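You operate a simulated robot arm through the tools that you are given. There is no shell and no other tool. Be economical: measure what you need, move in short steps, check, and stop when the job is done.

You run a simulated two-armed robot. Do the job below in one go: nothing can be reset, and whatever is moved stays where it is left.

Task
Blot the dirty pad on the yellow tape block, then set RUN again.
Fine: printer one; the block goes in the fixture, one stroke in CLEAN, and back on the side shelf.

The check looks at the end state, three seconds after you hand in, the way a careful person would. Anything else that was tipped, shoved, dropped, spilled or broken makes it a failure.

Robot
Two 7-joint arms with two-finger grippers on one trunk, on a base that drives. Base frame: it is fixed to the floor where the robot stands at the start and does not move with it; the origin is under the middle of the robot, x ahead of it, y to its left, z up. Units: mm, degrees, N and s.
The left shoulder is at the start at [33, 175, 1278], the right one opposite. With the tool pointing down near the work surface each hand reaches from about 100 to 780 mm from the robot's upright axis, wherever it stands, measured 20 degrees to its own side. Places, roughly: air valve of printer two [3100, 100, 800]; clear guard of printer two [3100, -300, 1300]; depth knob of printer one [400, 0, 1100]; depth knob of printer two [3400, -800, 1100]; dwell slider [200, 200, 600]; home key of printer two [3400, -700, 1200]; mains plug of printer two [3500, -1000, 1250]; mode selector of printer one [400, -200, 1100]; mode selector of printer two [3400, -700, 1100]; nest of the caps fixture [400, -400, 900]; pedal of printer two [3400, -1100, 800]; pedal plug of printer two [3500, -1000, 1250]; power switch of printer one [400, 100, 1200]; power switch of printer two [3400, -900, 1300]; side shelf [400, 0, 700]; speed knob of printer one [400, 100, 1100]. Payload 2.94 kg a hand.
Tool frame (each hand has its own): the origin (TCP) lies between the finger pads and is the grasp point; the fingertips stand 30 mm ahead of it; z points along the fingers, y is the line along which they close. The gripper opens to 138 mm. The gripper's body begins 109 mm behind the TCP.
Orientation is that of the tool frame in the base frame, as a unit quaternion [w, x, y, z]. With the fingers straight down and closing along the base's y, the tool's x points along the base's -x, its y along +y and its z along -z.

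Tools
- The arms move only by the tool drive_tool. It takes "left_increments", "right_increments" or both (then of equal length, played together; a hand with none holds still); each is a list of rows, each a list of 3 entries, a list of its own where there are three numbers: the turn, a rotation vector about the base's x, y, z in units of 6 degrees (1.0 is 6 degrees), then the shift along the base's x, y, z in units of 50 mm (1.0 is 50 mm), then the finger opening in mm, from 0 to 138. In form: [[[rx, ry, rz], [x, y, z], claw], ...]. A call has 1 to 10 rows; each row shifts and turns the commanded pose from where the row before left it. A call with a number of a shift or a turn outside -1 to 1 is refused whole. Each row takes 0.2 s and may step no farther than 50 mm and 8.6 degrees from the row before; otherwise, or with a gripper value out of range, the whole call is refused. A pose out of reach is approached as far as the arm can. The call stops where the force on the tool passes 40 N (or 10 N more than at its start, if that is more) or the arm is blocked; 0.2 s more then pass. The fingers move at their own pace and stop on an object; they squeeze with about 40 N. The grip force told is the motor's: it shows also when the fingers shut on nothing. Time passes only in rows, and 0.2 s behind the last, so rows that do not move let the fingers close. The reply holds the time, the measured pose of the TCP, the force on the tool along the base axes, the opening and the grip force, in the units named above and with some noise, with the torque about the TCP (base axes, N m) and any sound that the robot's microphone picked up.
- Cameras (640 x 400 px; columns grow to the right, rows downward): "scene" is now at [73.7, -30.3, 1746.2]; the picture's right is [-0.42, -0.91, 0.00], its down [-0.74, 0.34, -0.58] and it looks along [0.53, -0.24, -0.82] (base axes); focal length 257 px, centre (320, 200). "left" rides on the left gripper at [71, -19, -146] in its tool frame; the picture's right is [0.26, 0.96, 0.00], its down [-0.85, 0.23, -0.48] and it looks along [-0.46, 0.12, 0.88] (tool axes); focal length 280 px, centre (320, 200). "right" rides on the right gripper at [71, 19, -146] in its tool frame; the picture's right is [-0.26, 0.97, 0.00], its down [-0.85, -0.23, -0.48] and it looks along [-0.46, -0.12, 0.88] (tool axes); focal length 280 px, centre (320, 200). There is no depth. A picture from a camera that has moved, and an enlarged one, comes with that camera's place and axes in the base frame and with its lens.
- capture(camera): a new picture of that camera. The clock stands still meanwhile.
- move_column(by): slides the trunk up (or, below 0, down) by that many mm; the arms and the scene camera ride with it, the base frame stays. It gives what a move gives, with no picture.
- roll_base(legs): drives the robot by 1 to 6 legs, each [ahead, turn to the left] in mm and degrees, along the robot's own axes; the way and the turn of a leg run together, so that a leg with both is an arc; at most 1500 mm and 180 degrees a leg. The arms and the cameras ride along, it lands a little off, and it stops where it bumps. It gives what a move gives.
- aim_head(pan, tilt): turns the head with the scene camera to pan (to the left, within 120 degrees either way) and tilt (down, from -29 to 69), counted from straight ahead of the robot. It gives what a move gives.
- close_up(camera, box): a new picture of the part [left, top, right, bottom] of that camera's present view, enlarged. The clock stands still meanwhile.
- close_job(): hands the job in; it is judged then, once.

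Go step by step. Nothing tells you exact positions but the pictures and the camera data: compare them with the known pose of the tool, close in by small moves and look again before you grip or let go. The budget is 120 turns and 92 pictures, counting those below and the enlarged ones. Unless the task says otherwise, let go and move clear before handing in, and close with one line.

The tools are called as name(argument=value, ...) on one line, values as JSON. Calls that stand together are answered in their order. drive_tool: Moves the arms, as the interface text tells. Its arguments: {"type":"object","properties":{"left_increments":{"type":"array","items":{"type":"array"}},"right_increments":{"type":"array","items":{"type":"array"}}},"required":[]} The other tools are called the same way: move_column (by) slides the trunk up or down; roll_base (legs) drives the base; aim_head (pan, tilt) turns the head that bears the scene camera; capture (camera) takes a picture; close_up (camera, box) takes an enlarged picture of a part of a camera's view; close_job () hands the job in.

At the start:

```text
time_s: 0.0
left_ee_pos: [583.7, 76.5, 1336.9]
left_tool_rot: [0.0, 0.0, 1.0, 0.0]
left_contact_force: [0.5, 0.3, 0.5]
left_moment: [0.0, -0.01, -0.01]
left_opening: 138.0
left_finger_force: 0.1
right_ee_pos: [505.4, -398.6, 1360.2]
right_tool_rot: [0.001, 0.0, 1.0, 0.0]
right_contact_force: [-1.1, 0.2, 0.3]
right_moment: [0.0, 0.0, -0.03]
right_opening: 138.1
right_finger_force: 0.1
trunk travel left (down, up): [-450.0, 284.0]
robot x, y, heading: [-3.1, -0.9, 0.3]
head pan, tilt: [-24.6, 54.6]
```

scene: 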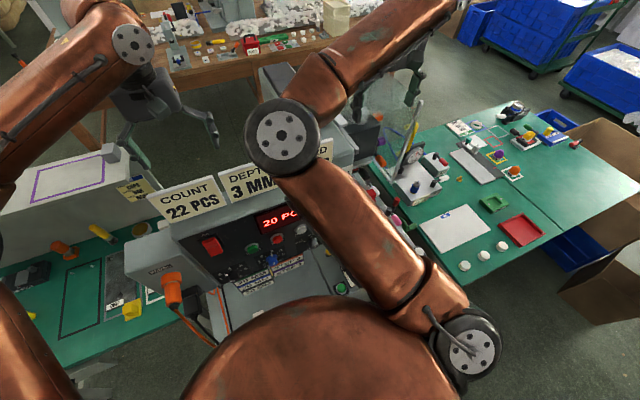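
right: 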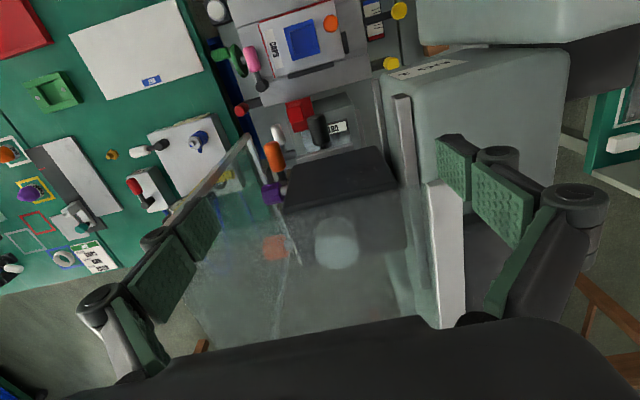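
left: 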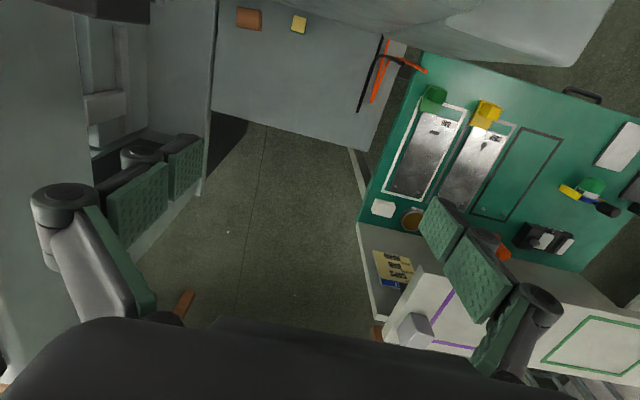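

I see printer one's panel right in front of me, and in the left wrist view a grey shelf with a brown and a yellow block. I'll look closer at the panel and the shelf.

close_up(camera="scene", box=[120, 140, 420, 328])

close_up(camera="left", box=[200, 0, 460, 162])

close_up(camera="right", box=[180, 0, 480, 188])

```text
2.13 times, centred on (270, 234) of scene
camera zoom: at [73.7, -30.3, 1746.2], right [-0.42, -0.91, 0.0], down [-0.74, 0.34, -0.58], along [0.53, -0.24, -0.82], focal length 547 px, centre (426, 128)
```

zoom: 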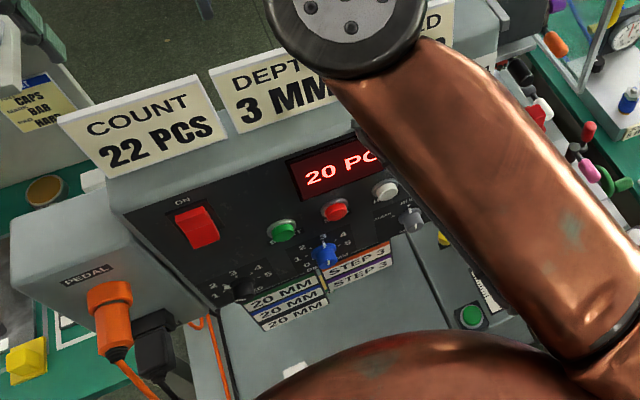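

```text
2.46 times, centred on (330, 81) of left
camera zoom: at [513.6, 58.5, 1481.9], right [-0.26, 0.96, 0.0], down [0.85, 0.23, 0.48], along [0.46, 0.12, -0.88], focal length 690 px, centre (295, 493)
```

zoom: 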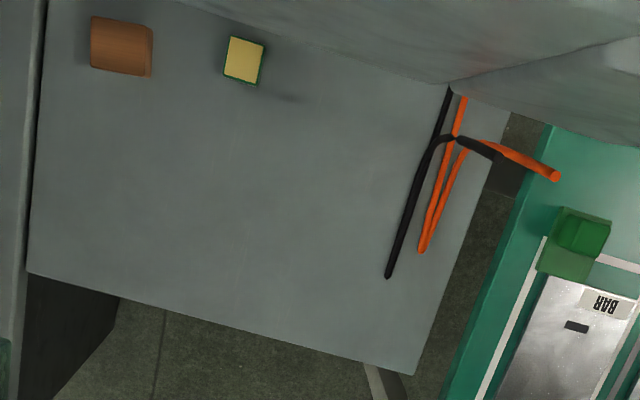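

```text
2.13 times, centred on (330, 94) of right
camera zoom: at [434.0, -379.7, 1506.1], right [0.26, 0.97, 0.0], down [0.85, -0.23, 0.48], along [0.46, -0.13, -0.88], focal length 597 px, centre (299, 426)
```

zoom: 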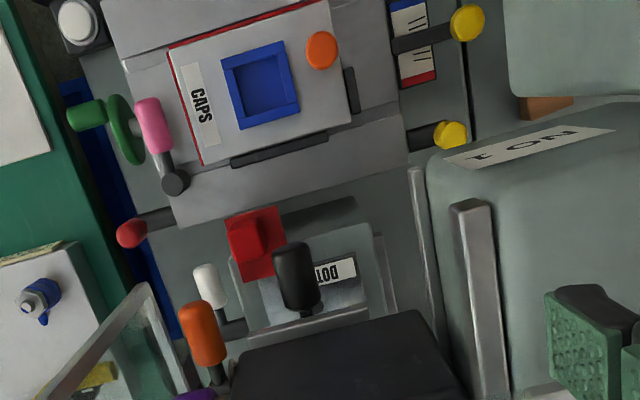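

The right forearm hides much of the panel. I'll lift the right hand and take it to the right to clear the view.

drive_tool(right_increments=[[[0, 0, 0], [0, 0, 1], 138], [[0, 0, 0], [0, 0, 1], 138], [[0, 0, 0], [-1, 0, 0], 138], [[0, 0, 0], [-1, 0, 0], 138], [[0, 0, 0], [-0.5, -0.8, 0], 138], [[0, 0, 0], [-0.5, -0.8, 0], 138], [[0, 0, 0], [0, -1, 0], 138], [[0, 0, 0], [0, -1, 0], 138], [[0, 0, 0], [0, -1, 0], 138]])

capture(camera="scene")

```text
time_s: 2.0
left_ee_pos: [583.5, 74.1, 1336.9]
left_tool_rot: [-0.001, 0.0, 1.0, 0.001]
left_contact_force: [-0.1, -0.2, 0.5]
left_moment: [0.04, -0.03, -0.03]
left_opening: 138.0
left_finger_force: 0.0
right_ee_pos: [355.7, -632.0, 1459.2]
right_tool_rot: [0.0, -0.002, 1.0, 0.0]
right_contact_force: [0.4, -0.6, -0.5]
right_moment: [0.08, -0.01, -0.02]
right_opening: 138.0
right_finger_force: 0.1
trunk travel left (down, up): [-450.0, 284.0]
robot x, y, heading: [1.3, 1.1, -0.0]
head pan, tilt: [-24.6, 54.6]
```

```text
85 pictures are left
camera scene: at [72.7, -33.5, 1746.2], right [-0.42, -0.91, 0.0], down [-0.74, 0.34, -0.58], along [0.53, -0.24, -0.82], focal length 257 px, centre (320, 200)
```

scene: 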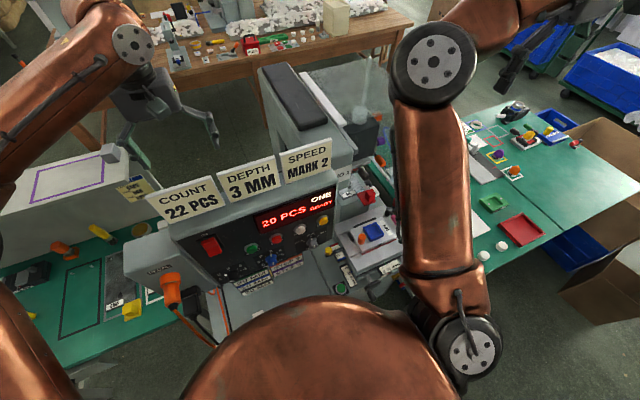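

close_up(camera="scene", box=[180, 170, 350, 300])

close_up(camera="scene", box=[300, 60, 440, 300])

capture(camera="right")

```text
3.08 times, centred on (265, 235) of scene
camera zoom: at [72.7, -33.5, 1746.2], right [-0.42, -0.91, 0.0], down [-0.74, 0.34, -0.58], along [0.53, -0.24, -0.82], focal length 791 px, centre (489, 92)
```

zoom: 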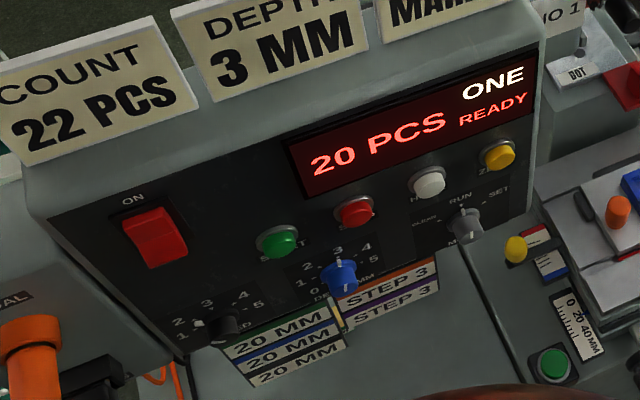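

```text
1.67 times, centred on (370, 180) of scene
camera zoom: at [72.7, -33.5, 1746.2], right [-0.42, -0.91, 0.0], down [-0.74, 0.34, -0.58], along [0.53, -0.24, -0.82], focal length 428 px, centre (237, 233)
```

zoom: 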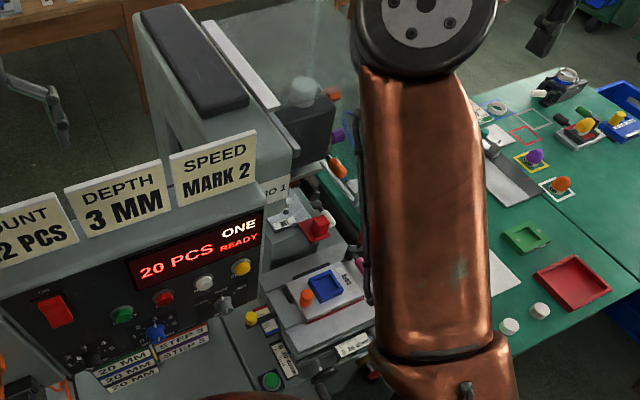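

```text
82 pictures are left
camera right: at [284.1, -612.2, 1604.7], right [0.26, 0.97, 0.0], down [0.85, -0.23, 0.48], along [0.46, -0.12, -0.88], focal length 280 px, centre (320, 200)
```

right: 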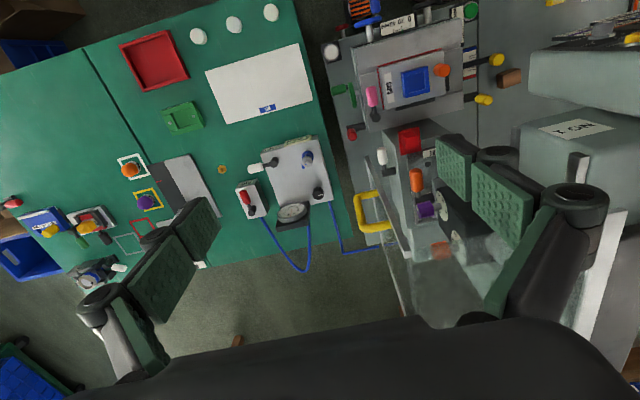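

drive_tool(right_increments=[[[0, 0, 0], [-1, -0.2, 0], 138], [[0, 0, 0], [-1, -0.2, 0], 138], [[0, 0, 0], [-1, -0.2, 0], 138], [[0, 0, 0], [-1, -0.2, 0], 138], [[0, 0, 0], [-0.5, -0.6, 0], 138]])

aim_head(pan=-25, tilt=55)

close_up(camera="scene", box=[260, 120, 440, 300])

close_up(camera="scene", box=[190, 200, 350, 300])

```text
refused: row 1 steps farther than a row can; nothing moved
```

```text
time_s: 2.6
left_ee_pos: [583.7, 75.2, 1336.0]
left_tool_rot: [0.0, 0.0, 1.0, 0.0]
left_contact_force: [0.0, 0.7, 0.3]
left_moment: [-0.01, 0.02, -0.05]
left_opening: 137.9
left_finger_force: 0.0
right_ee_pos: [355.9, -628.8, 1459.1]
right_tool_rot: [0.0, 0.0, 1.0, -0.001]
right_contact_force: [0.5, 0.3, 0.8]
right_moment: [0.04, 0.03, 0.04]
right_opening: 138.0
right_finger_force: 0.2
trunk travel left (down, up): [-450.0, 284.0]
robot x, y, heading: [1.5, 0.9, -0.1]
head pan, tilt: [-25.0, 55.0]
```

```text
2.22 times, centred on (350, 210) of scene
camera zoom: at [73.2, -31.4, 1745.7], right [-0.42, -0.91, 0.0], down [-0.74, 0.35, -0.57], along [0.52, -0.24, -0.82], focal length 571 px, centre (253, 178)
```

zoom: 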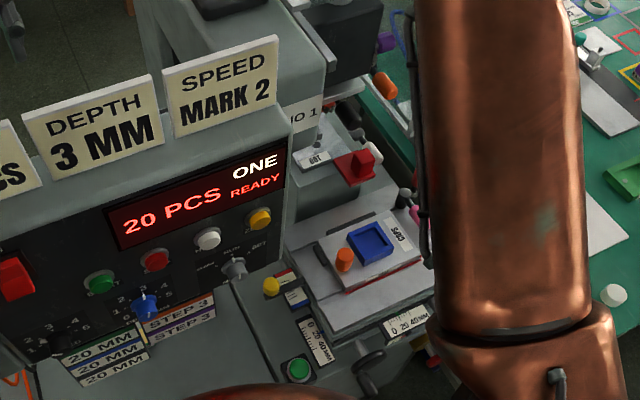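

```text
4.00 times, centred on (270, 250) of scene
camera zoom: at [73.2, -31.4, 1745.7], right [-0.42, -0.91, 0.0], down [-0.74, 0.35, -0.57], along [0.52, -0.24, -0.82], focal length 1028 px, centre (520, 0)
```

zoom: 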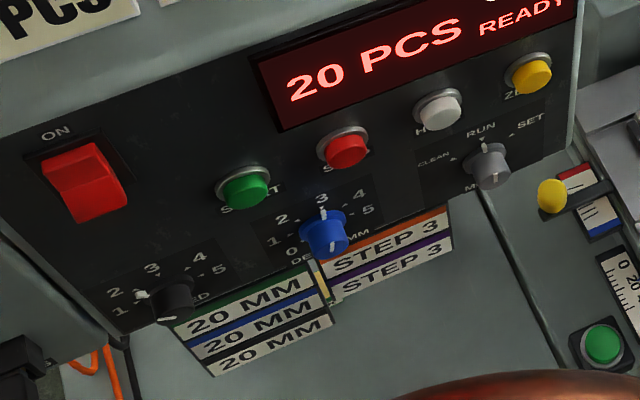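

drive_tool(right_increments=[[[0, 0, 0], [-0.9, -0.2, 0], 138], [[0, 0, 0], [-0.9, -0.2, 0], 138], [[0, 0, 0], [-0.9, -0.2, 0], 138], [[0, 0, 0], [-0.9, -0.2, 0], 138], [[0, 0, 0], [-0.5, -0.6, 0], 138]], left_increments=[[[0, 0, 0], [0, 0.8, 0], 138], [[0, 0, 0], [0, 0.8, 0], 138], [[0, 0, 0], [0, 0.8, 0], 138], [[0, 0, 0], [0, 0.8, 0], 138], [[0, 0, 0], [0, 0.8, 0], 138]])

capture(camera="scene")

capture(camera="left")

```text
time_s: 3.8
left_ee_pos: [582.4, 275.4, 1336.3]
left_tool_rot: [0.001, 0.001, 1.0, 0.001]
left_contact_force: [-0.5, -0.7, 0.2]
left_moment: [0.05, -0.02, -0.01]
left_opening: 137.9
left_finger_force: 0.0
right_ee_pos: [149.0, -700.3, 1458.7]
right_tool_rot: [0.001, -0.001, 1.0, 0.001]
right_contact_force: [-1.0, -0.4, 0.2]
right_moment: [0.02, -0.04, -0.04]
right_opening: 137.7
right_finger_force: 0.2
trunk travel left (down, up): [-450.0, 284.0]
robot x, y, heading: [3.0, 0.7, -0.1]
head pan, tilt: [-25.0, 55.0]
```

```text
79 pictures are left
camera scene: at [71.5, -32.2, 1745.8], right [-0.42, -0.91, 0.0], down [-0.74, 0.35, -0.57], along [0.52, -0.24, -0.82], focal length 257 px, centre (320, 200)
```

scene: 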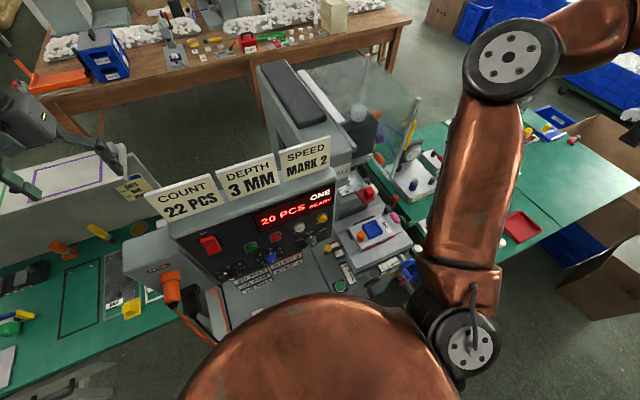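

```text
78 pictures are left
camera left: at [511.1, 257.0, 1482.2], right [-0.26, 0.97, 0.0], down [0.85, 0.23, 0.48], along [0.46, 0.13, -0.88], focal length 280 px, centre (320, 200)
```

left: 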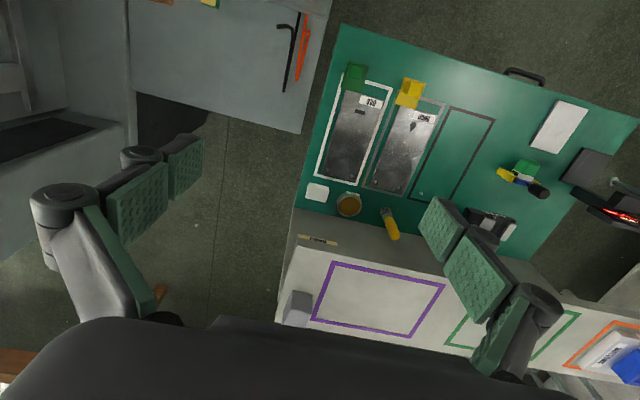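

I need to see the block behind the console. I'll take the left hand back over the shelf and tilt it so the wrist camera looks back under the console.

drive_tool(left_increments=[[[0, 1, 0], [0.5, -0.5, 0.2], 138], [[0, 1, 0], [0.5, -0.5, 0.2], 138], [[0, 1, 0], [0.2, -0.8, 0], 138], [[0, 1, 0], [0, -0.8, 0], 138], [[0, 1, 0], [0, -0.8, 0], 138], [[0, 1, 0], [0, -0.8, 0], 138]])

capture(camera="left")

```text
time_s: 5.2
left_ee_pos: [621.3, 184.4, 1352.2]
left_tool_rot: [-0.163, 0.001, 0.987, -0.001]
left_contact_force: [0.4, 0.2, -0.5]
left_moment: [-0.07, -0.01, 0.02]
left_opening: 137.8
left_finger_force: 0.1
left hand out of reach, approached as far as the arm can: row 3, 4, 5, 6
right_ee_pos: [150.6, -700.4, 1460.0]
right_tool_rot: [0.001, -0.001, 1.0, -0.002]
right_contact_force: [0.2, -0.1, 0.7]
right_moment: [-0.04, 0.01, 0.0]
right_opening: 138.1
right_finger_force: 0.1
trunk travel left (down, up): [-450.0, 284.0]
robot x, y, heading: [-2.7, 1.2, -0.1]
head pan, tilt: [-25.0, 55.0]
```

```text
77 pictures are left
camera left: at [601.0, 165.0, 1513.1], right [-0.25, 0.97, 0.08], down [0.96, 0.23, 0.18], along [0.15, 0.12, -0.98], focal length 280 px, centre (320, 200)
```

left: 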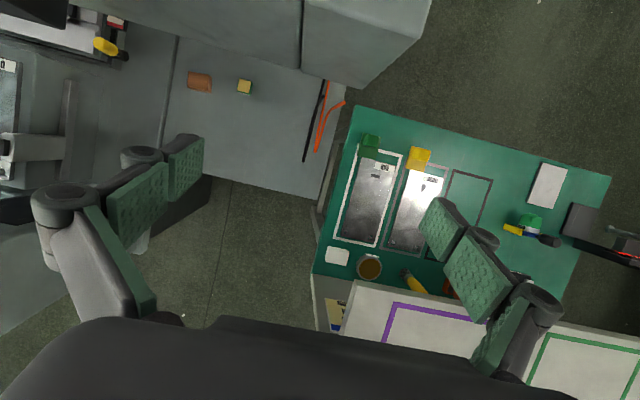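

The block's top comes out at about (480, -2, 745), roughly 35 mm behind the console's back wall, so it is best reached from the left side over the pedal box gap. I'll retract the left hand and view the area.

drive_tool(left_increments=[[[0, -1, 0], [0, 0.9, 0], 138], [[0, -1, 0], [-0.3, 0.9, 0], 138], [[0, -1, 0], [-0.7, 0.6, 0], 138], [[0, 0, 0], [-0.9, 0.2, 0], 100], [[0, 0, 0], [-0.9, 0.2, 0], 100], [[0, 0, 0], [-0.9, 0.2, 0], 100], [[0, 0, 0], [-0.9, 0.2, 0], 100], [[0, 0, 0], [-0.9, 0, 0], 100]])

aim_head(pan=20, tilt=50)

capture(camera="scene")

```text
time_s: 7.0
left_ee_pos: [345.2, 341.3, 1356.3]
left_tool_rot: [-0.005, 0.001, 1.0, 0.002]
left_contact_force: [-0.8, 0.1, 0.7]
left_moment: [0.0, -0.04, 0.0]
left_opening: 100.1
left_finger_force: 0.0
right_ee_pos: [148.0, -700.4, 1459.3]
right_tool_rot: [0.002, 0.0, 1.0, -0.001]
right_contact_force: [-0.2, -0.1, -0.1]
right_moment: [0.03, -0.08, 0.02]
right_opening: 138.1
right_finger_force: 0.1
trunk travel left (down, up): [-450.0, 284.0]
robot x, y, heading: [0.7, -1.2, -0.0]
head pan, tilt: [-25.0, 55.0]
```

```text
time_s: 8.1
left_ee_pos: [349.0, 341.7, 1354.1]
left_tool_rot: [-0.007, 0.001, 1.0, 0.001]
left_contact_force: [-0.6, 0.9, -0.3]
left_moment: [0.0, 0.04, 0.02]
left_opening: 100.1
left_finger_force: 0.1
right_ee_pos: [150.3, -700.1, 1460.3]
right_tool_rot: [0.0, -0.001, 1.0, -0.001]
right_contact_force: [-0.1, 0.2, -0.8]
right_moment: [0.01, -0.01, 0.0]
right_opening: 138.0
right_finger_force: 0.1
trunk travel left (down, up): [-450.0, 284.0]
robot x, y, heading: [1.5, -3.8, -0.1]
head pan, tilt: [20.0, 50.0]
```

```text
76 pictures are left
camera scene: at [80.2, 25.9, 1752.2], right [0.34, -0.94, 0.0], down [-0.72, -0.26, -0.64], along [0.6, 0.22, -0.77], focal length 257 px, centre (320, 200)
```

scene: 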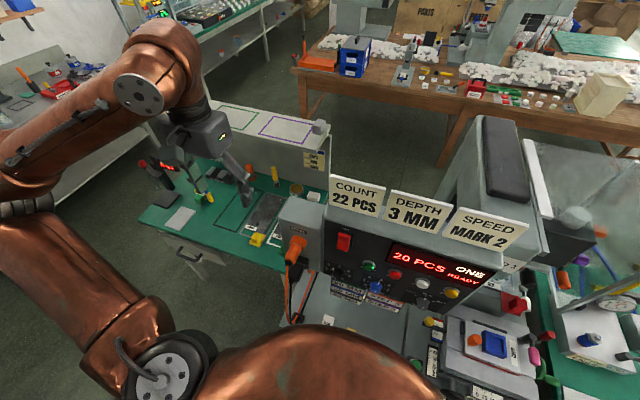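

aim_head(pan=55, tilt=38)

capture(camera="scene")

aim_head(pan=-60, tilt=35)

capture(camera="scene")

```text
time_s: 9.1
left_ee_pos: [349.4, 341.1, 1354.1]
left_tool_rot: [-0.007, 0.001, 1.0, 0.001]
left_contact_force: [-0.8, 0.0, -0.9]
left_moment: [0.01, 0.01, 0.04]
left_opening: 100.1
left_finger_force: 0.1
right_ee_pos: [150.1, -700.1, 1459.6]
right_tool_rot: [0.001, -0.001, 1.0, -0.001]
right_contact_force: [-0.1, 0.3, -0.5]
right_moment: [0.0, 0.02, 0.02]
right_opening: 137.8
right_finger_force: 0.1
trunk travel left (down, up): [-450.0, 284.0]
robot x, y, heading: [-2.5, 2.4, 0.0]
head pan, tilt: [55.0, 38.0]
```

```text
75 pictures are left
camera scene: at [57.2, 70.4, 1769.4], right [0.82, -0.57, 0.0], down [-0.35, -0.5, -0.79], along [0.45, 0.65, -0.62], focal length 257 px, centre (320, 200)
```

scene: 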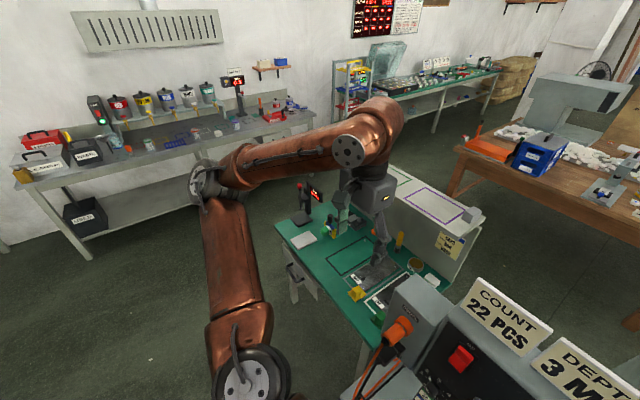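

```text
time_s: 11.1
left_ee_pos: [349.6, 341.3, 1355.2]
left_tool_rot: [-0.006, 0.001, 1.0, 0.001]
left_contact_force: [0.8, -0.4, -0.4]
left_moment: [-0.04, 0.0, 0.06]
left_opening: 100.1
left_finger_force: 0.1
right_ee_pos: [149.6, -700.9, 1459.9]
right_tool_rot: [0.001, -0.001, 1.0, -0.001]
right_contact_force: [-0.1, -0.2, -0.1]
right_moment: [-0.01, -0.03, -0.01]
right_opening: 137.8
right_finger_force: 0.1
trunk travel left (down, up): [-450.0, 284.0]
robot x, y, heading: [-4.5, 2.1, -0.1]
head pan, tilt: [-60.0, 35.0]
```

```text
74 pictures are left
camera scene: at [51.6, -76.4, 1774.0], right [-0.87, -0.5, 0.0], down [-0.29, 0.5, -0.82], along [0.41, -0.71, -0.57], focal length 257 px, centre (320, 200)
```

scene: 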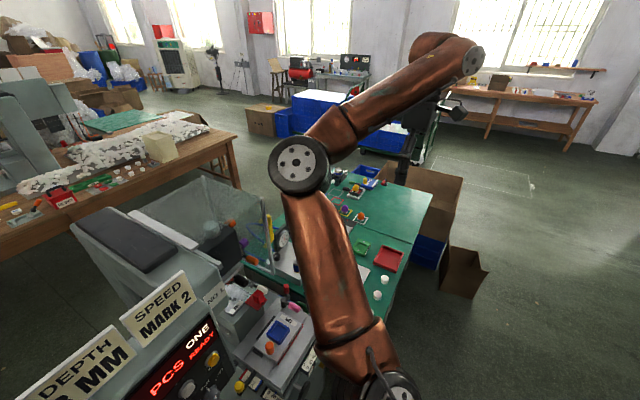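

The route around the left end of the bench (gap about 1.1 m) to the back of the printer looks open. I'll check behind me and tuck the right arm.

drive_tool(right_increments=[[[0, 0, 0], [0, 0.9, 0.2], 138], [[0, 0, 0], [0, 0.9, 0.2], 138], [[0, 0, 0], [0.2, 0.9, 0.2], 138], [[0, 0, 0], [0.2, 0.9, 0], 138], [[0, 0, 0], [0.2, 0.9, 0], 138]], left_increments=[[[0, 0, 0], [-0.5, 0, 0.5], 100], [[0, 0, 0], [-0.5, 0, 0.5], 100], [[0, 0, 0], [-0.5, 0, 0.5], 100], [[0, 0, 0], [-0.2, 0, 0.5], 100], [[0, 0, 0], [0, 0, 0], 100]])

aim_head(pan=120, tilt=35)

capture(camera="scene")

aim_head(pan=-120, tilt=35)

capture(camera="scene")

```text
time_s: 12.3
left_ee_pos: [283.1, 322.1, 1433.4]
left_tool_rot: [-0.007, 0.002, 1.0, 0.0]
left_contact_force: [0.9, 1.2, -0.8]
left_moment: [-0.14, 0.07, 0.02]
left_opening: 100.0
left_finger_force: 0.0
left hand out of reach, approached as far as the arm can: row 3, 4
right_ee_pos: [182.7, -471.0, 1491.6]
right_tool_rot: [0.0, -0.001, 1.0, -0.002]
right_contact_force: [0.7, 1.4, 0.4]
right_moment: [-0.16, 0.1, 0.01]
right_opening: 138.2
right_finger_force: 0.0
trunk travel left (down, up): [-450.0, 284.0]
robot x, y, heading: [3.9, 0.8, 0.1]
head pan, tilt: [-60.0, 35.0]
```

```text
time_s: 15.0
left_ee_pos: [281.2, 316.1, 1436.5]
left_tool_rot: [-0.006, 0.001, 1.0, 0.002]
left_contact_force: [-1.0, -0.5, 0.1]
left_moment: [0.03, 0.02, 0.02]
left_opening: 100.1
left_finger_force: 0.1
right_ee_pos: [178.7, -476.8, 1490.0]
right_tool_rot: [0.002, 0.0, 1.0, -0.001]
right_contact_force: [-0.7, -1.2, 0.0]
right_moment: [0.01, 0.0, 0.01]
right_opening: 137.9
right_finger_force: 0.1
trunk travel left (down, up): [-450.0, 284.0]
robot x, y, heading: [0.7, 1.0, -0.0]
head pan, tilt: [120.0, 35.0]
```

```text
73 pictures are left
camera scene: at [-36.6, 76.5, 1774.0], right [0.87, 0.5, 0.0], down [0.29, -0.5, -0.82], along [-0.41, 0.71, -0.57], focal length 257 px, centre (320, 200)
```

scene: 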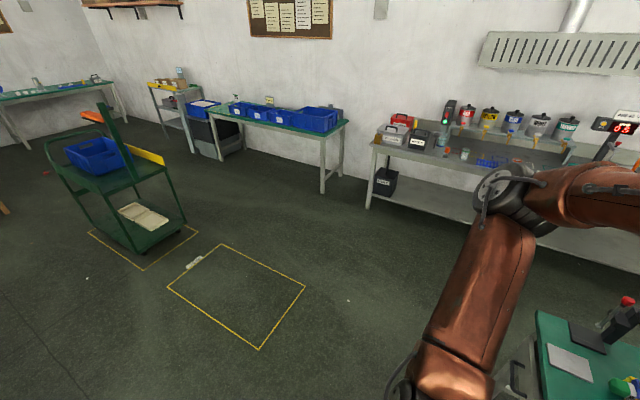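

```text
time_s: 18.4
left_ee_pos: [280.1, 316.9, 1435.9]
left_tool_rot: [-0.007, 0.001, 1.0, 0.001]
left_contact_force: [0.6, 0.0, 0.0]
left_moment: [0.04, 0.02, 0.01]
left_opening: 100.3
left_finger_force: 0.0
right_ee_pos: [178.8, -476.9, 1490.9]
right_tool_rot: [0.001, -0.001, 1.0, -0.001]
right_contact_force: [-0.5, 0.0, -0.2]
right_moment: [-0.01, 0.0, 0.03]
right_opening: 138.0
right_finger_force: 0.1
trunk travel left (down, up): [-450.0, 284.0]
robot x, y, heading: [2.7, -1.5, -0.1]
head pan, tilt: [-120.0, 35.0]
```

```text
72 pictures are left
camera scene: at [-36.5, -76.2, 1774.0], right [-0.87, 0.5, 0.0], down [0.29, 0.5, -0.82], along [-0.41, -0.71, -0.57], focal length 257 px, centre (320, 200)
```

scene: 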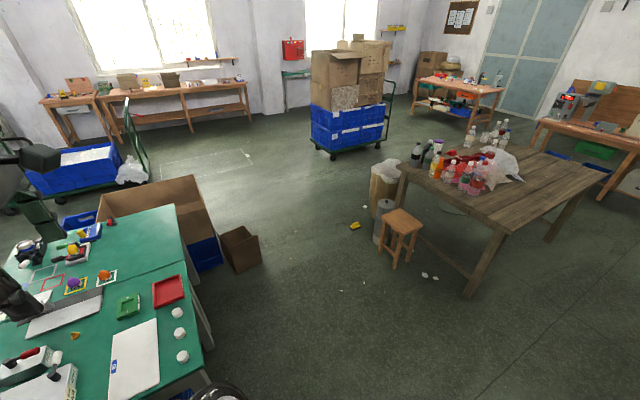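

Clear behind and to the left. I back off and drive to the left end of the bench.

roll_base(legs=[[-350, 0], [0, 90], [1500, 0], [100, 0], [0, -90]])

aim_head(pan=0, tilt=35)

capture(camera="scene")

```text
time_s: 36.1
left_ee_pos: [-107.4, 1938.8, 1436.1]
left_tool_rot: [-0.006, -0.019, 1.0, 0.001]
left_contact_force: [0.7, -0.1, -0.6]
left_moment: [-0.01, 0.02, 0.0]
left_opening: 100.1
left_finger_force: 0.1
right_ee_pos: [-176.7, 1142.8, 1490.2]
right_tool_rot: [0.001, -0.023, 1.0, -0.001]
right_contact_force: [-0.6, 0.3, 0.7]
right_moment: [0.04, 0.01, 0.02]
right_opening: 137.7
right_finger_force: 0.0
trunk travel left (down, up): [-450.0, 284.0]
robot x, y, heading: [-373.0, 1609.6, 2.3]
head pan, tilt: [-120.0, 35.0]
```

```text
time_s: 38.1
left_ee_pos: [-107.5, 1939.9, 1434.5]
left_tool_rot: [-0.007, -0.019, 1.0, 0.001]
left_contact_force: [0.9, 0.5, -0.6]
left_moment: [0.03, 0.01, 0.01]
left_opening: 100.3
left_finger_force: 0.0
right_ee_pos: [-175.6, 1142.1, 1490.1]
right_tool_rot: [0.001, -0.022, 1.0, -0.001]
right_contact_force: [0.8, -0.1, -0.3]
right_moment: [0.02, 0.01, -0.01]
right_opening: 137.9
right_finger_force: 0.1
trunk travel left (down, up): [-450.0, 284.0]
robot x, y, heading: [-375.7, 1609.7, 2.3]
head pan, tilt: [0.0, 35.0]
```

```text
71 pictures are left
camera scene: at [-279.0, 1615.4, 1774.0], right [0.04, -1.0, 0.0], down [-0.57, -0.02, -0.82], along [0.82, 0.03, -0.57], focal length 257 px, centre (320, 200)
```

scene: 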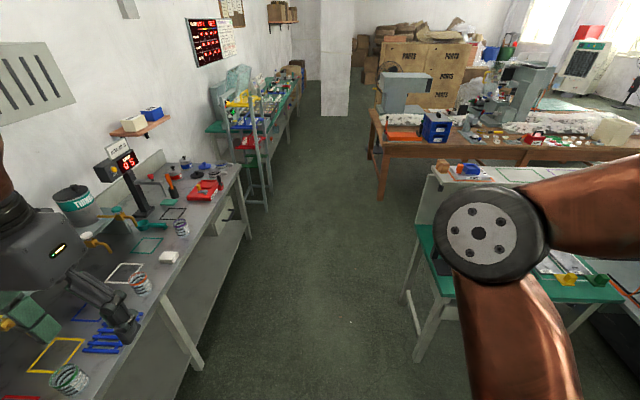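

roll_base(legs=[[0, -2.5], [1000, 0], [880, 0], [0, -90]])

capture(camera="scene")

```text
time_s: 51.7
left_ee_pos: [1841.2, 1381.8, 1435.2]
left_tool_rot: [-0.004, 0.696, 0.718, 0.005]
left_contact_force: [-0.3, 0.5, -0.1]
left_moment: [0.02, -0.02, 0.01]
left_opening: 100.2
left_finger_force: 0.1
right_ee_pos: [1043.5, 1455.1, 1490.7]
right_tool_rot: [0.0, 0.694, 0.72, -0.001]
right_contact_force: [-0.2, 0.3, 0.6]
right_moment: [-0.01, -0.02, -0.01]
right_opening: 138.2
right_finger_force: 0.1
trunk travel left (down, up): [-450.0, 284.0]
robot x, y, heading: [1515.1, 1650.4, -88.2]
head pan, tilt: [0.0, 35.0]
```

```text
70 pictures are left
camera scene: at [1518.1, 1555.2, 1774.0], right [-1.0, -0.03, 0.0], down [-0.02, 0.57, -0.82], along [0.03, -0.82, -0.57], focal length 257 px, centre (320, 200)
```

scene: 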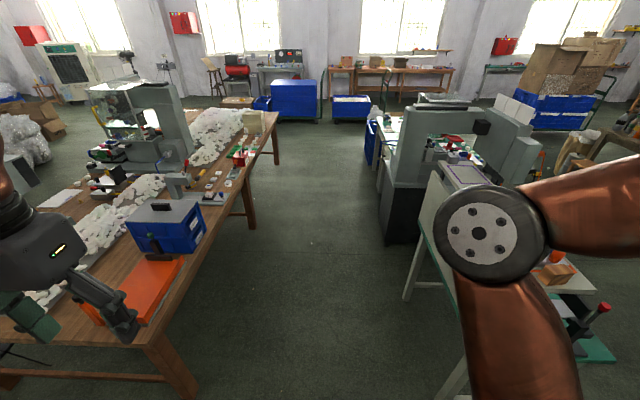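

roll_base(legs=[[0, -2], [1500, 0], [90, 0], [0, -90]])

aim_head(pan=0, tilt=45)

capture(camera="scene")

```text
time_s: 64.2
left_ee_pos: [1202.8, -265.5, 1434.8]
left_tool_rot: [0.001, 1.0, -0.017, 0.007]
left_contact_force: [-0.1, -0.3, 0.4]
left_moment: [-0.02, -0.03, 0.03]
left_opening: 99.7
left_finger_force: 0.0
right_ee_pos: [1329.2, 525.7, 1490.6]
right_tool_rot: [-0.001, 1.0, -0.014, -0.001]
right_contact_force: [-0.2, 0.3, -0.3]
right_moment: [-0.02, -0.03, -0.02]
right_opening: 138.2
right_finger_force: 0.0
trunk travel left (down, up): [-450.0, 284.0]
robot x, y, heading: [1491.4, 44.5, 178.1]
head pan, tilt: [0.0, 35.0]
```

```text
time_s: 64.9
left_ee_pos: [1202.2, -264.9, 1436.1]
left_tool_rot: [0.001, 1.0, -0.017, 0.006]
left_contact_force: [0.6, -0.5, -0.5]
left_moment: [0.0, -0.04, 0.01]
left_opening: 100.2
left_finger_force: 0.0
right_ee_pos: [1327.8, 525.6, 1490.2]
right_tool_rot: [-0.001, 1.0, -0.015, -0.001]
right_contact_force: [0.0, 0.1, 0.1]
right_moment: [0.0, -0.02, 0.02]
right_opening: 138.2
right_finger_force: 0.1
trunk travel left (down, up): [-450.0, 284.0]
robot x, y, heading: [1493.7, 45.8, 178.3]
head pan, tilt: [0.0, 45.0]
```

```text
69 pictures are left
camera scene: at [1403.7, 46.6, 1759.2], right [0.03, 1.0, 0.0], down [0.71, -0.02, -0.71], along [-0.71, 0.02, -0.71], focal length 257 px, centre (320, 200)
```

scene: 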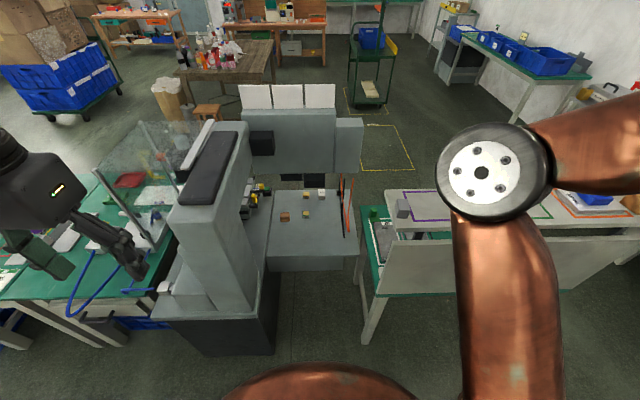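

From behind the side shelf is fully open. I zoom in on it.

close_up(camera="scene", box=[230, 150, 370, 280])

```text
3.08 times, centred on (300, 215) of scene
camera zoom: at [1403.7, 46.6, 1759.2], right [0.03, 1.0, 0.0], down [0.71, -0.02, -0.71], along [-0.71, 0.02, -0.71], focal length 791 px, centre (382, 154)
```

zoom: 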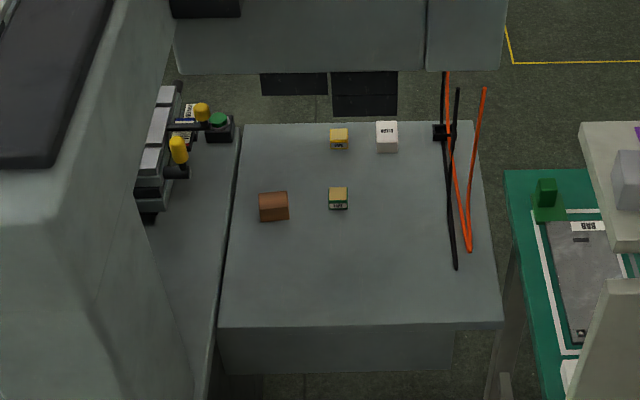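

close_up(camera="scene", box=[280, 184, 328, 222])

```text
10.53 times, centred on (304, 203) of scene
camera zoom: at [1403.7, 46.6, 1759.2], right [0.03, 1.0, 0.0], down [0.71, -0.02, -0.71], along [-0.71, 0.02, -0.71], focal length 2705 px, centre (488, 168)
```

zoom: 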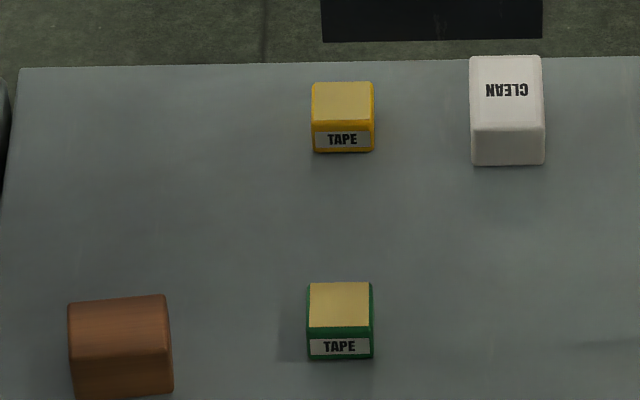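

The yellow-bodied TAPE block is the far one, about (330, -2, 740) on the front part of the shelf; the other has a green body. It is reachable from the front, but first I look at the pad and guard from here.

close_up(camera="scene", box=[60, 110, 270, 250])

capture(camera="left")

```text
2.86 times, centred on (165, 180) of scene
camera zoom: at [1403.7, 46.6, 1759.2], right [0.03, 1.0, 0.0], down [0.71, -0.02, -0.71], along [-0.71, 0.02, -0.71], focal length 734 px, centre (763, 257)
```

zoom: 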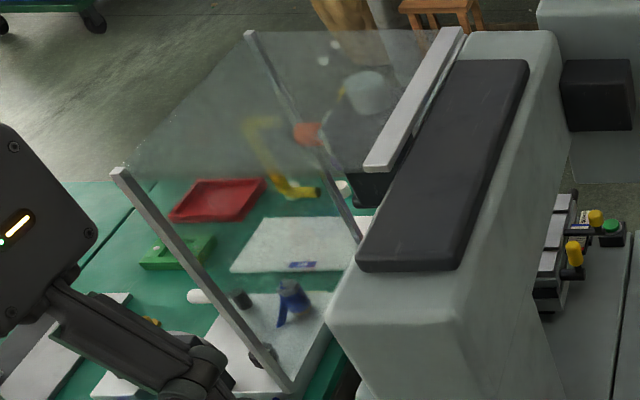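

```text
65 pictures are left
camera left: at [1272.5, -246.3, 1582.2], right [0.23, -0.97, 0.01], down [-0.86, -0.2, 0.47], along [-0.45, -0.11, -0.88], focal length 280 px, centre (320, 200)
```

left: 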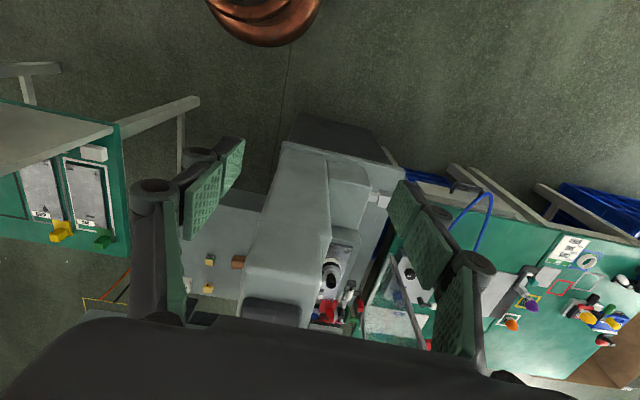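

The guard is swung open upward; I'll handle that at the front if the display asks. Now I drive back to the front.

roll_base(legs=[[0, -88], [1500, 0], [60, 0], [0, 90], [1000, 0], [800, 0]])

aim_head(pan=0, tilt=45)

```text
time_s: 89.0
left_ee_pos: [-584.1, 1318.1, 1435.7]
left_tool_rot: [0.001, 1.0, -0.008, 0.007]
left_contact_force: [0.5, -0.7, 0.1]
left_moment: [-0.02, 0.02, 0.0]
left_opening: 100.0
left_finger_force: 0.1
right_ee_pos: [-473.1, 2112.0, 1490.1]
right_tool_rot: [0.0, 1.0, -0.005, -0.001]
right_contact_force: [0.1, 0.9, -0.2]
right_moment: [0.02, -0.03, 0.01]
right_opening: 138.2
right_finger_force: 0.0
trunk travel left (down, up): [-450.0, 284.0]
robot x, y, heading: [-301.7, 1635.5, 179.2]
head pan, tilt: [0.0, 45.0]
```

```text
time_s: 89.7
left_ee_pos: [-586.3, 1319.0, 1434.9]
left_tool_rot: [0.001, 1.0, -0.008, 0.006]
left_contact_force: [-0.4, 0.5, -0.6]
left_moment: [-0.03, -0.02, 0.02]
left_opening: 100.1
left_finger_force: 0.1
right_ee_pos: [-472.8, 2111.0, 1491.0]
right_tool_rot: [-0.001, 1.0, -0.005, -0.001]
right_contact_force: [-0.3, 0.4, -0.5]
right_moment: [0.04, -0.01, 0.04]
right_opening: 138.1
right_finger_force: 0.1
trunk travel left (down, up): [-450.0, 284.0]
robot x, y, heading: [-302.3, 1633.0, 179.4]
head pan, tilt: [0.0, 45.0]
```

roll_base(legs=[[0, 90.5], [1480, 0], [0, 90]])

aim_head(pan=0, tilt=50)

capture(camera="scene")

```text
time_s: 104.7
left_ee_pos: [-22.8, 460.0, 1436.0]
left_tool_rot: [-0.006, 0.0, 1.0, 0.001]
left_contact_force: [0.0, 0.0, -0.9]
left_moment: [-0.01, 0.02, -0.04]
left_opening: 99.9
left_finger_force: 0.1
right_ee_pos: [-123.4, -334.7, 1491.4]
right_tool_rot: [0.0, -0.002, 1.0, -0.001]
right_contact_force: [0.4, -0.2, -0.6]
right_moment: [-0.01, -0.06, -0.01]
right_opening: 138.1
right_finger_force: 0.0
trunk travel left (down, up): [-450.0, 284.0]
robot x, y, heading: [-306.3, 139.2, 0.2]
head pan, tilt: [0.0, 45.0]
```

```text
time_s: 105.3
left_ee_pos: [-23.8, 459.8, 1436.2]
left_tool_rot: [-0.006, 0.0, 1.0, 0.001]
left_contact_force: [0.0, 0.5, -0.1]
left_moment: [0.04, 0.03, 0.02]
left_opening: 100.1
left_finger_force: 0.1
right_ee_pos: [-123.5, -334.7, 1492.0]
right_tool_rot: [0.001, -0.003, 1.0, -0.002]
right_contact_force: [-0.4, -1.2, -0.3]
right_moment: [-0.01, -0.02, 0.02]
right_opening: 138.2
right_finger_force: 0.0
trunk travel left (down, up): [-450.0, 284.0]
robot x, y, heading: [-307.0, 137.7, 0.2]
head pan, tilt: [0.0, 50.0]
```

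```text
64 pictures are left
camera scene: at [-218.8, 142.0, 1752.3], right [0.0, -1.0, 0.0], down [-0.77, 0.0, -0.64], along [0.64, 0.0, -0.77], focal length 257 px, centre (320, 200)
```

scene: 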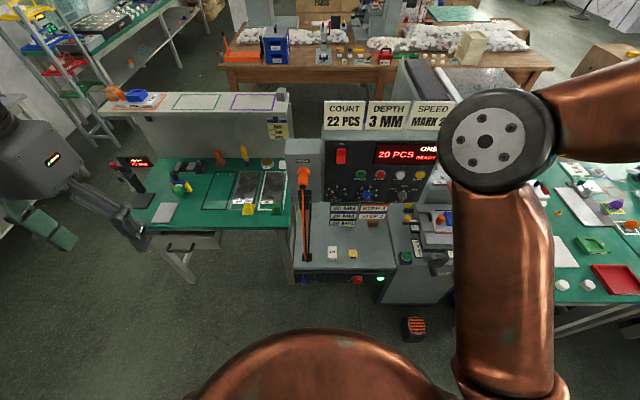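

close_up(camera="scene", box=[280, 150, 460, 320])

close_up(camera="scene", box=[320, 225, 400, 300])

```text
2.35 times, centred on (370, 235) of scene
camera zoom: at [-218.8, 142.0, 1752.3], right [0.0, -1.0, 0.0], down [-0.77, 0.0, -0.64], along [0.64, 0.0, -0.77], focal length 605 px, centre (202, 118)
```

zoom: 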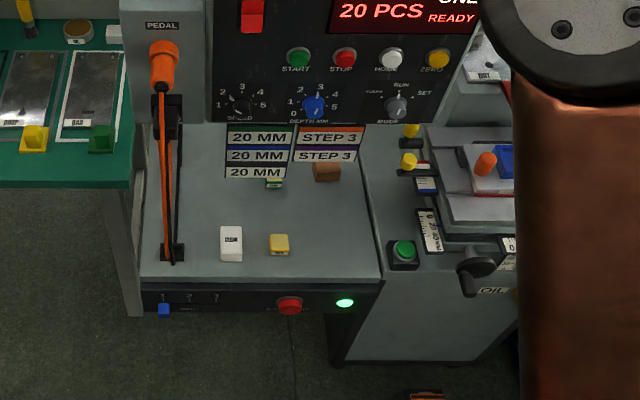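

```text
5.33 times, centred on (360, 262) of scene
camera zoom: at [-218.8, 142.0, 1752.3], right [0.0, -1.0, 0.0], down [-0.77, 0.0, -0.64], along [0.64, 0.0, -0.77], focal length 1371 px, centre (107, -133)
```

zoom: 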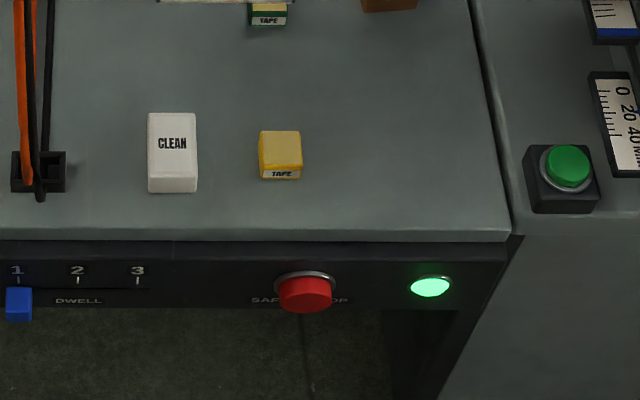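

I now have the target: yellow TAPE block at (327, 0, 740), CLEAN block to its left. I bring the right hand down in front of the shelf.

drive_tool(right_increments=[[[0, 0, 0], [0.33, 0.5, -0.78], 70], [[0, 0, 0], [0.33, 0.5, -0.78], 70], [[0, 0, 0], [0.33, 0.5, -0.78], 70], [[0, 0, 0], [0.33, 0.5, -0.78], 70], [[0, 0, 0], [0.33, 0.5, -0.78], 70], [[0, 0, 0], [0.33, 0.5, -0.78], 70], [[0, 0, 0], [0.33, 0.5, -0.78], 70], [[0, 0, 0], [0.33, 0.5, -0.78], 70], [[0, 0, 0], [0.33, 0.5, -0.78], 70], [[0, 0, 0], [0.33, 0.5, -0.78], 70]])

```text
time_s: 107.5
left_ee_pos: [-22.9, 460.0, 1435.3]
left_tool_rot: [-0.006, 0.0, 1.0, 0.001]
left_contact_force: [-0.8, 0.5, -0.6]
left_moment: [0.0, 0.03, -0.02]
left_opening: 99.9
left_finger_force: 0.0
right_ee_pos: [-36.0, -198.8, 1275.4]
right_tool_rot: [0.001, -0.002, 1.0, -0.001]
right_contact_force: [-0.6, 0.0, -0.8]
right_moment: [-0.04, -0.02, 0.01]
right_opening: 69.9
right_finger_force: 0.0
right hand out of reach, approached as far as the arm can: row 6, 7, 8, 9, 10
trunk travel left (down, up): [-450.0, 284.0]
robot x, y, heading: [-301.5, 146.6, 0.2]
head pan, tilt: [0.0, 50.0]
```

move_column(by=-250)

drive_tool(right_increments=[[[0, 0, 0], [0.9, 0.3, 0], 70], [[0, 0, 0], [0.9, 0.3, 0], 70], [[0, 0, 0], [0.9, 0.3, 0], 70], [[0, 0, 0], [0.8, 0.4, -0.2], 70], [[0, 0, 0], [0.8, 0.5, -0.2], 70], [[0, 0, 0], [0.6, 0.6, -0.4], 70], [[0, 0, 0], [0.6, 0.6, -0.4], 70]])

capture(camera="right")

```text
time_s: 110.1
left_ee_pos: [63.2, 460.6, 1135.4]
left_tool_rot: [-0.096, 0.0, 0.995, 0.0]
left_contact_force: [-0.5, 0.0, -0.4]
left_moment: [0.0, 0.01, 0.0]
left_opening: 100.0
left_finger_force: 0.0
right_ee_pos: [24.1, -198.4, 981.9]
right_tool_rot: [-0.091, -0.003, 0.996, -0.001]
right_contact_force: [-0.1, 0.3, -0.7]
right_moment: [0.0, -0.03, -0.01]
right_opening: 69.6
right_finger_force: 0.1
trunk travel left (down, up): [-200.0, 534.0]
robot x, y, heading: [-303.2, 142.8, -0.0]
head pan, tilt: [0.0, 50.0]
```

```text
time_s: 111.7
left_ee_pos: [60.9, 455.0, 1137.4]
left_tool_rot: [-0.093, 0.0, 0.996, 0.002]
left_contact_force: [0.1, -0.9, 0.8]
left_moment: [0.1, -0.08, -0.02]
left_opening: 100.0
left_finger_force: 0.0
right_ee_pos: [296.5, -54.4, 922.4]
right_tool_rot: [-0.089, 0.002, 0.996, 0.002]
right_contact_force: [-7.4, -14.1, -0.6]
right_moment: [1.91, -1.17, -0.94]
right_opening: 69.9
right_finger_force: 0.1
trunk travel left (down, up): [-200.0, 534.0]
robot x, y, heading: [-303.1, 142.8, 0.0]
head pan, tilt: [0.0, 50.0]
heard: click
```

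```text
61 pictures are left
camera right: at [251.7, -34.5, 1078.4], right [0.26, 0.96, -0.04], down [0.92, -0.23, 0.32], along [0.3, -0.12, -0.95], focal length 280 px, centre (320, 200)
```

right: 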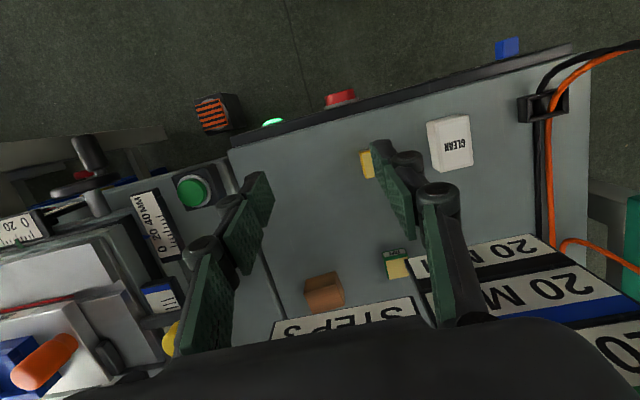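

The hand met something at the console and a click sounded. I back off at once and inspect the panel.

drive_tool(right_increments=[[[0, 0, 0], [-0.5, -0.3, 0], 70], [[0, 0, 0], [-0.8, -0.3, 0], 70], [[0, 0, 0], [-0.8, 0, 0], 70], [[0, 0, 0], [-0.8, 0, 0], 70]])

capture(camera="scene")

```text
time_s: 112.7
left_ee_pos: [63.5, 459.3, 1135.6]
left_tool_rot: [-0.095, 0.0, 0.995, 0.001]
left_contact_force: [0.2, 0.3, 0.0]
left_moment: [0.03, 0.0, -0.02]
left_opening: 100.2
left_finger_force: 0.0
right_ee_pos: [152.9, -79.5, 920.8]
right_tool_rot: [-0.092, -0.003, 0.996, -0.002]
right_contact_force: [-0.4, -0.1, 0.3]
right_moment: [0.0, -0.03, 0.03]
right_opening: 70.1
right_finger_force: 0.0
trunk travel left (down, up): [-200.0, 534.0]
robot x, y, heading: [-300.5, 138.2, 0.2]
head pan, tilt: [0.0, 50.0]
```

```text
60 pictures are left
camera scene: at [-77.0, 141.8, 1496.5], right [0.0, -1.0, 0.0], down [-0.77, 0.0, -0.64], along [0.64, 0.0, -0.77], focal length 257 px, centre (320, 200)
```

scene: 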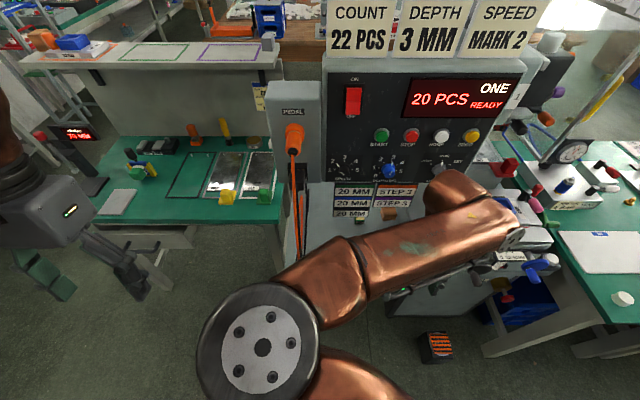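

close_up(camera="scene", box=[320, 120, 490, 220])

```text
3.76 times, centred on (405, 170) of scene
camera zoom: at [-77.0, 141.8, 1496.5], right [0.0, -1.0, 0.0], down [-0.77, 0.0, -0.64], along [0.64, 0.0, -0.77], focal length 968 px, centre (0, 313)
```

zoom: 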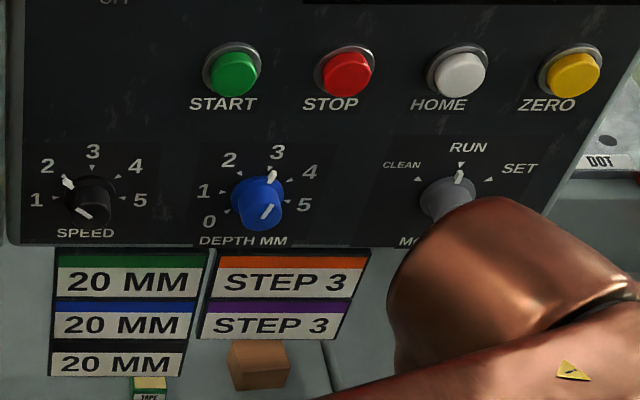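

close_up(camera="scene", box=[328, 150, 410, 190])

```text
7.80 times, centred on (369, 170) of scene
camera zoom: at [-77.0, 141.8, 1496.5], right [0.0, -1.0, 0.0], down [-0.77, 0.0, -0.64], along [0.64, 0.0, -0.77], focal length 2006 px, centre (-62, 434)
```

zoom: 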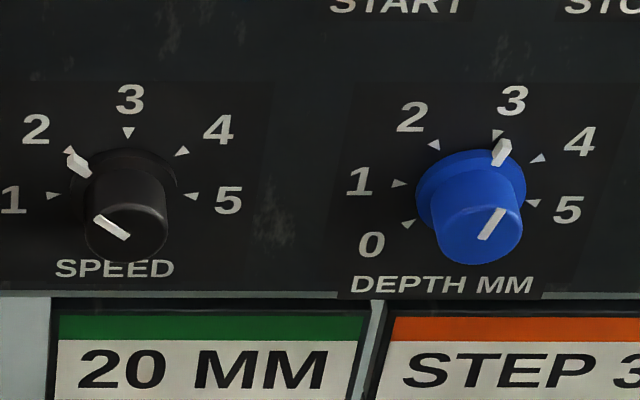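

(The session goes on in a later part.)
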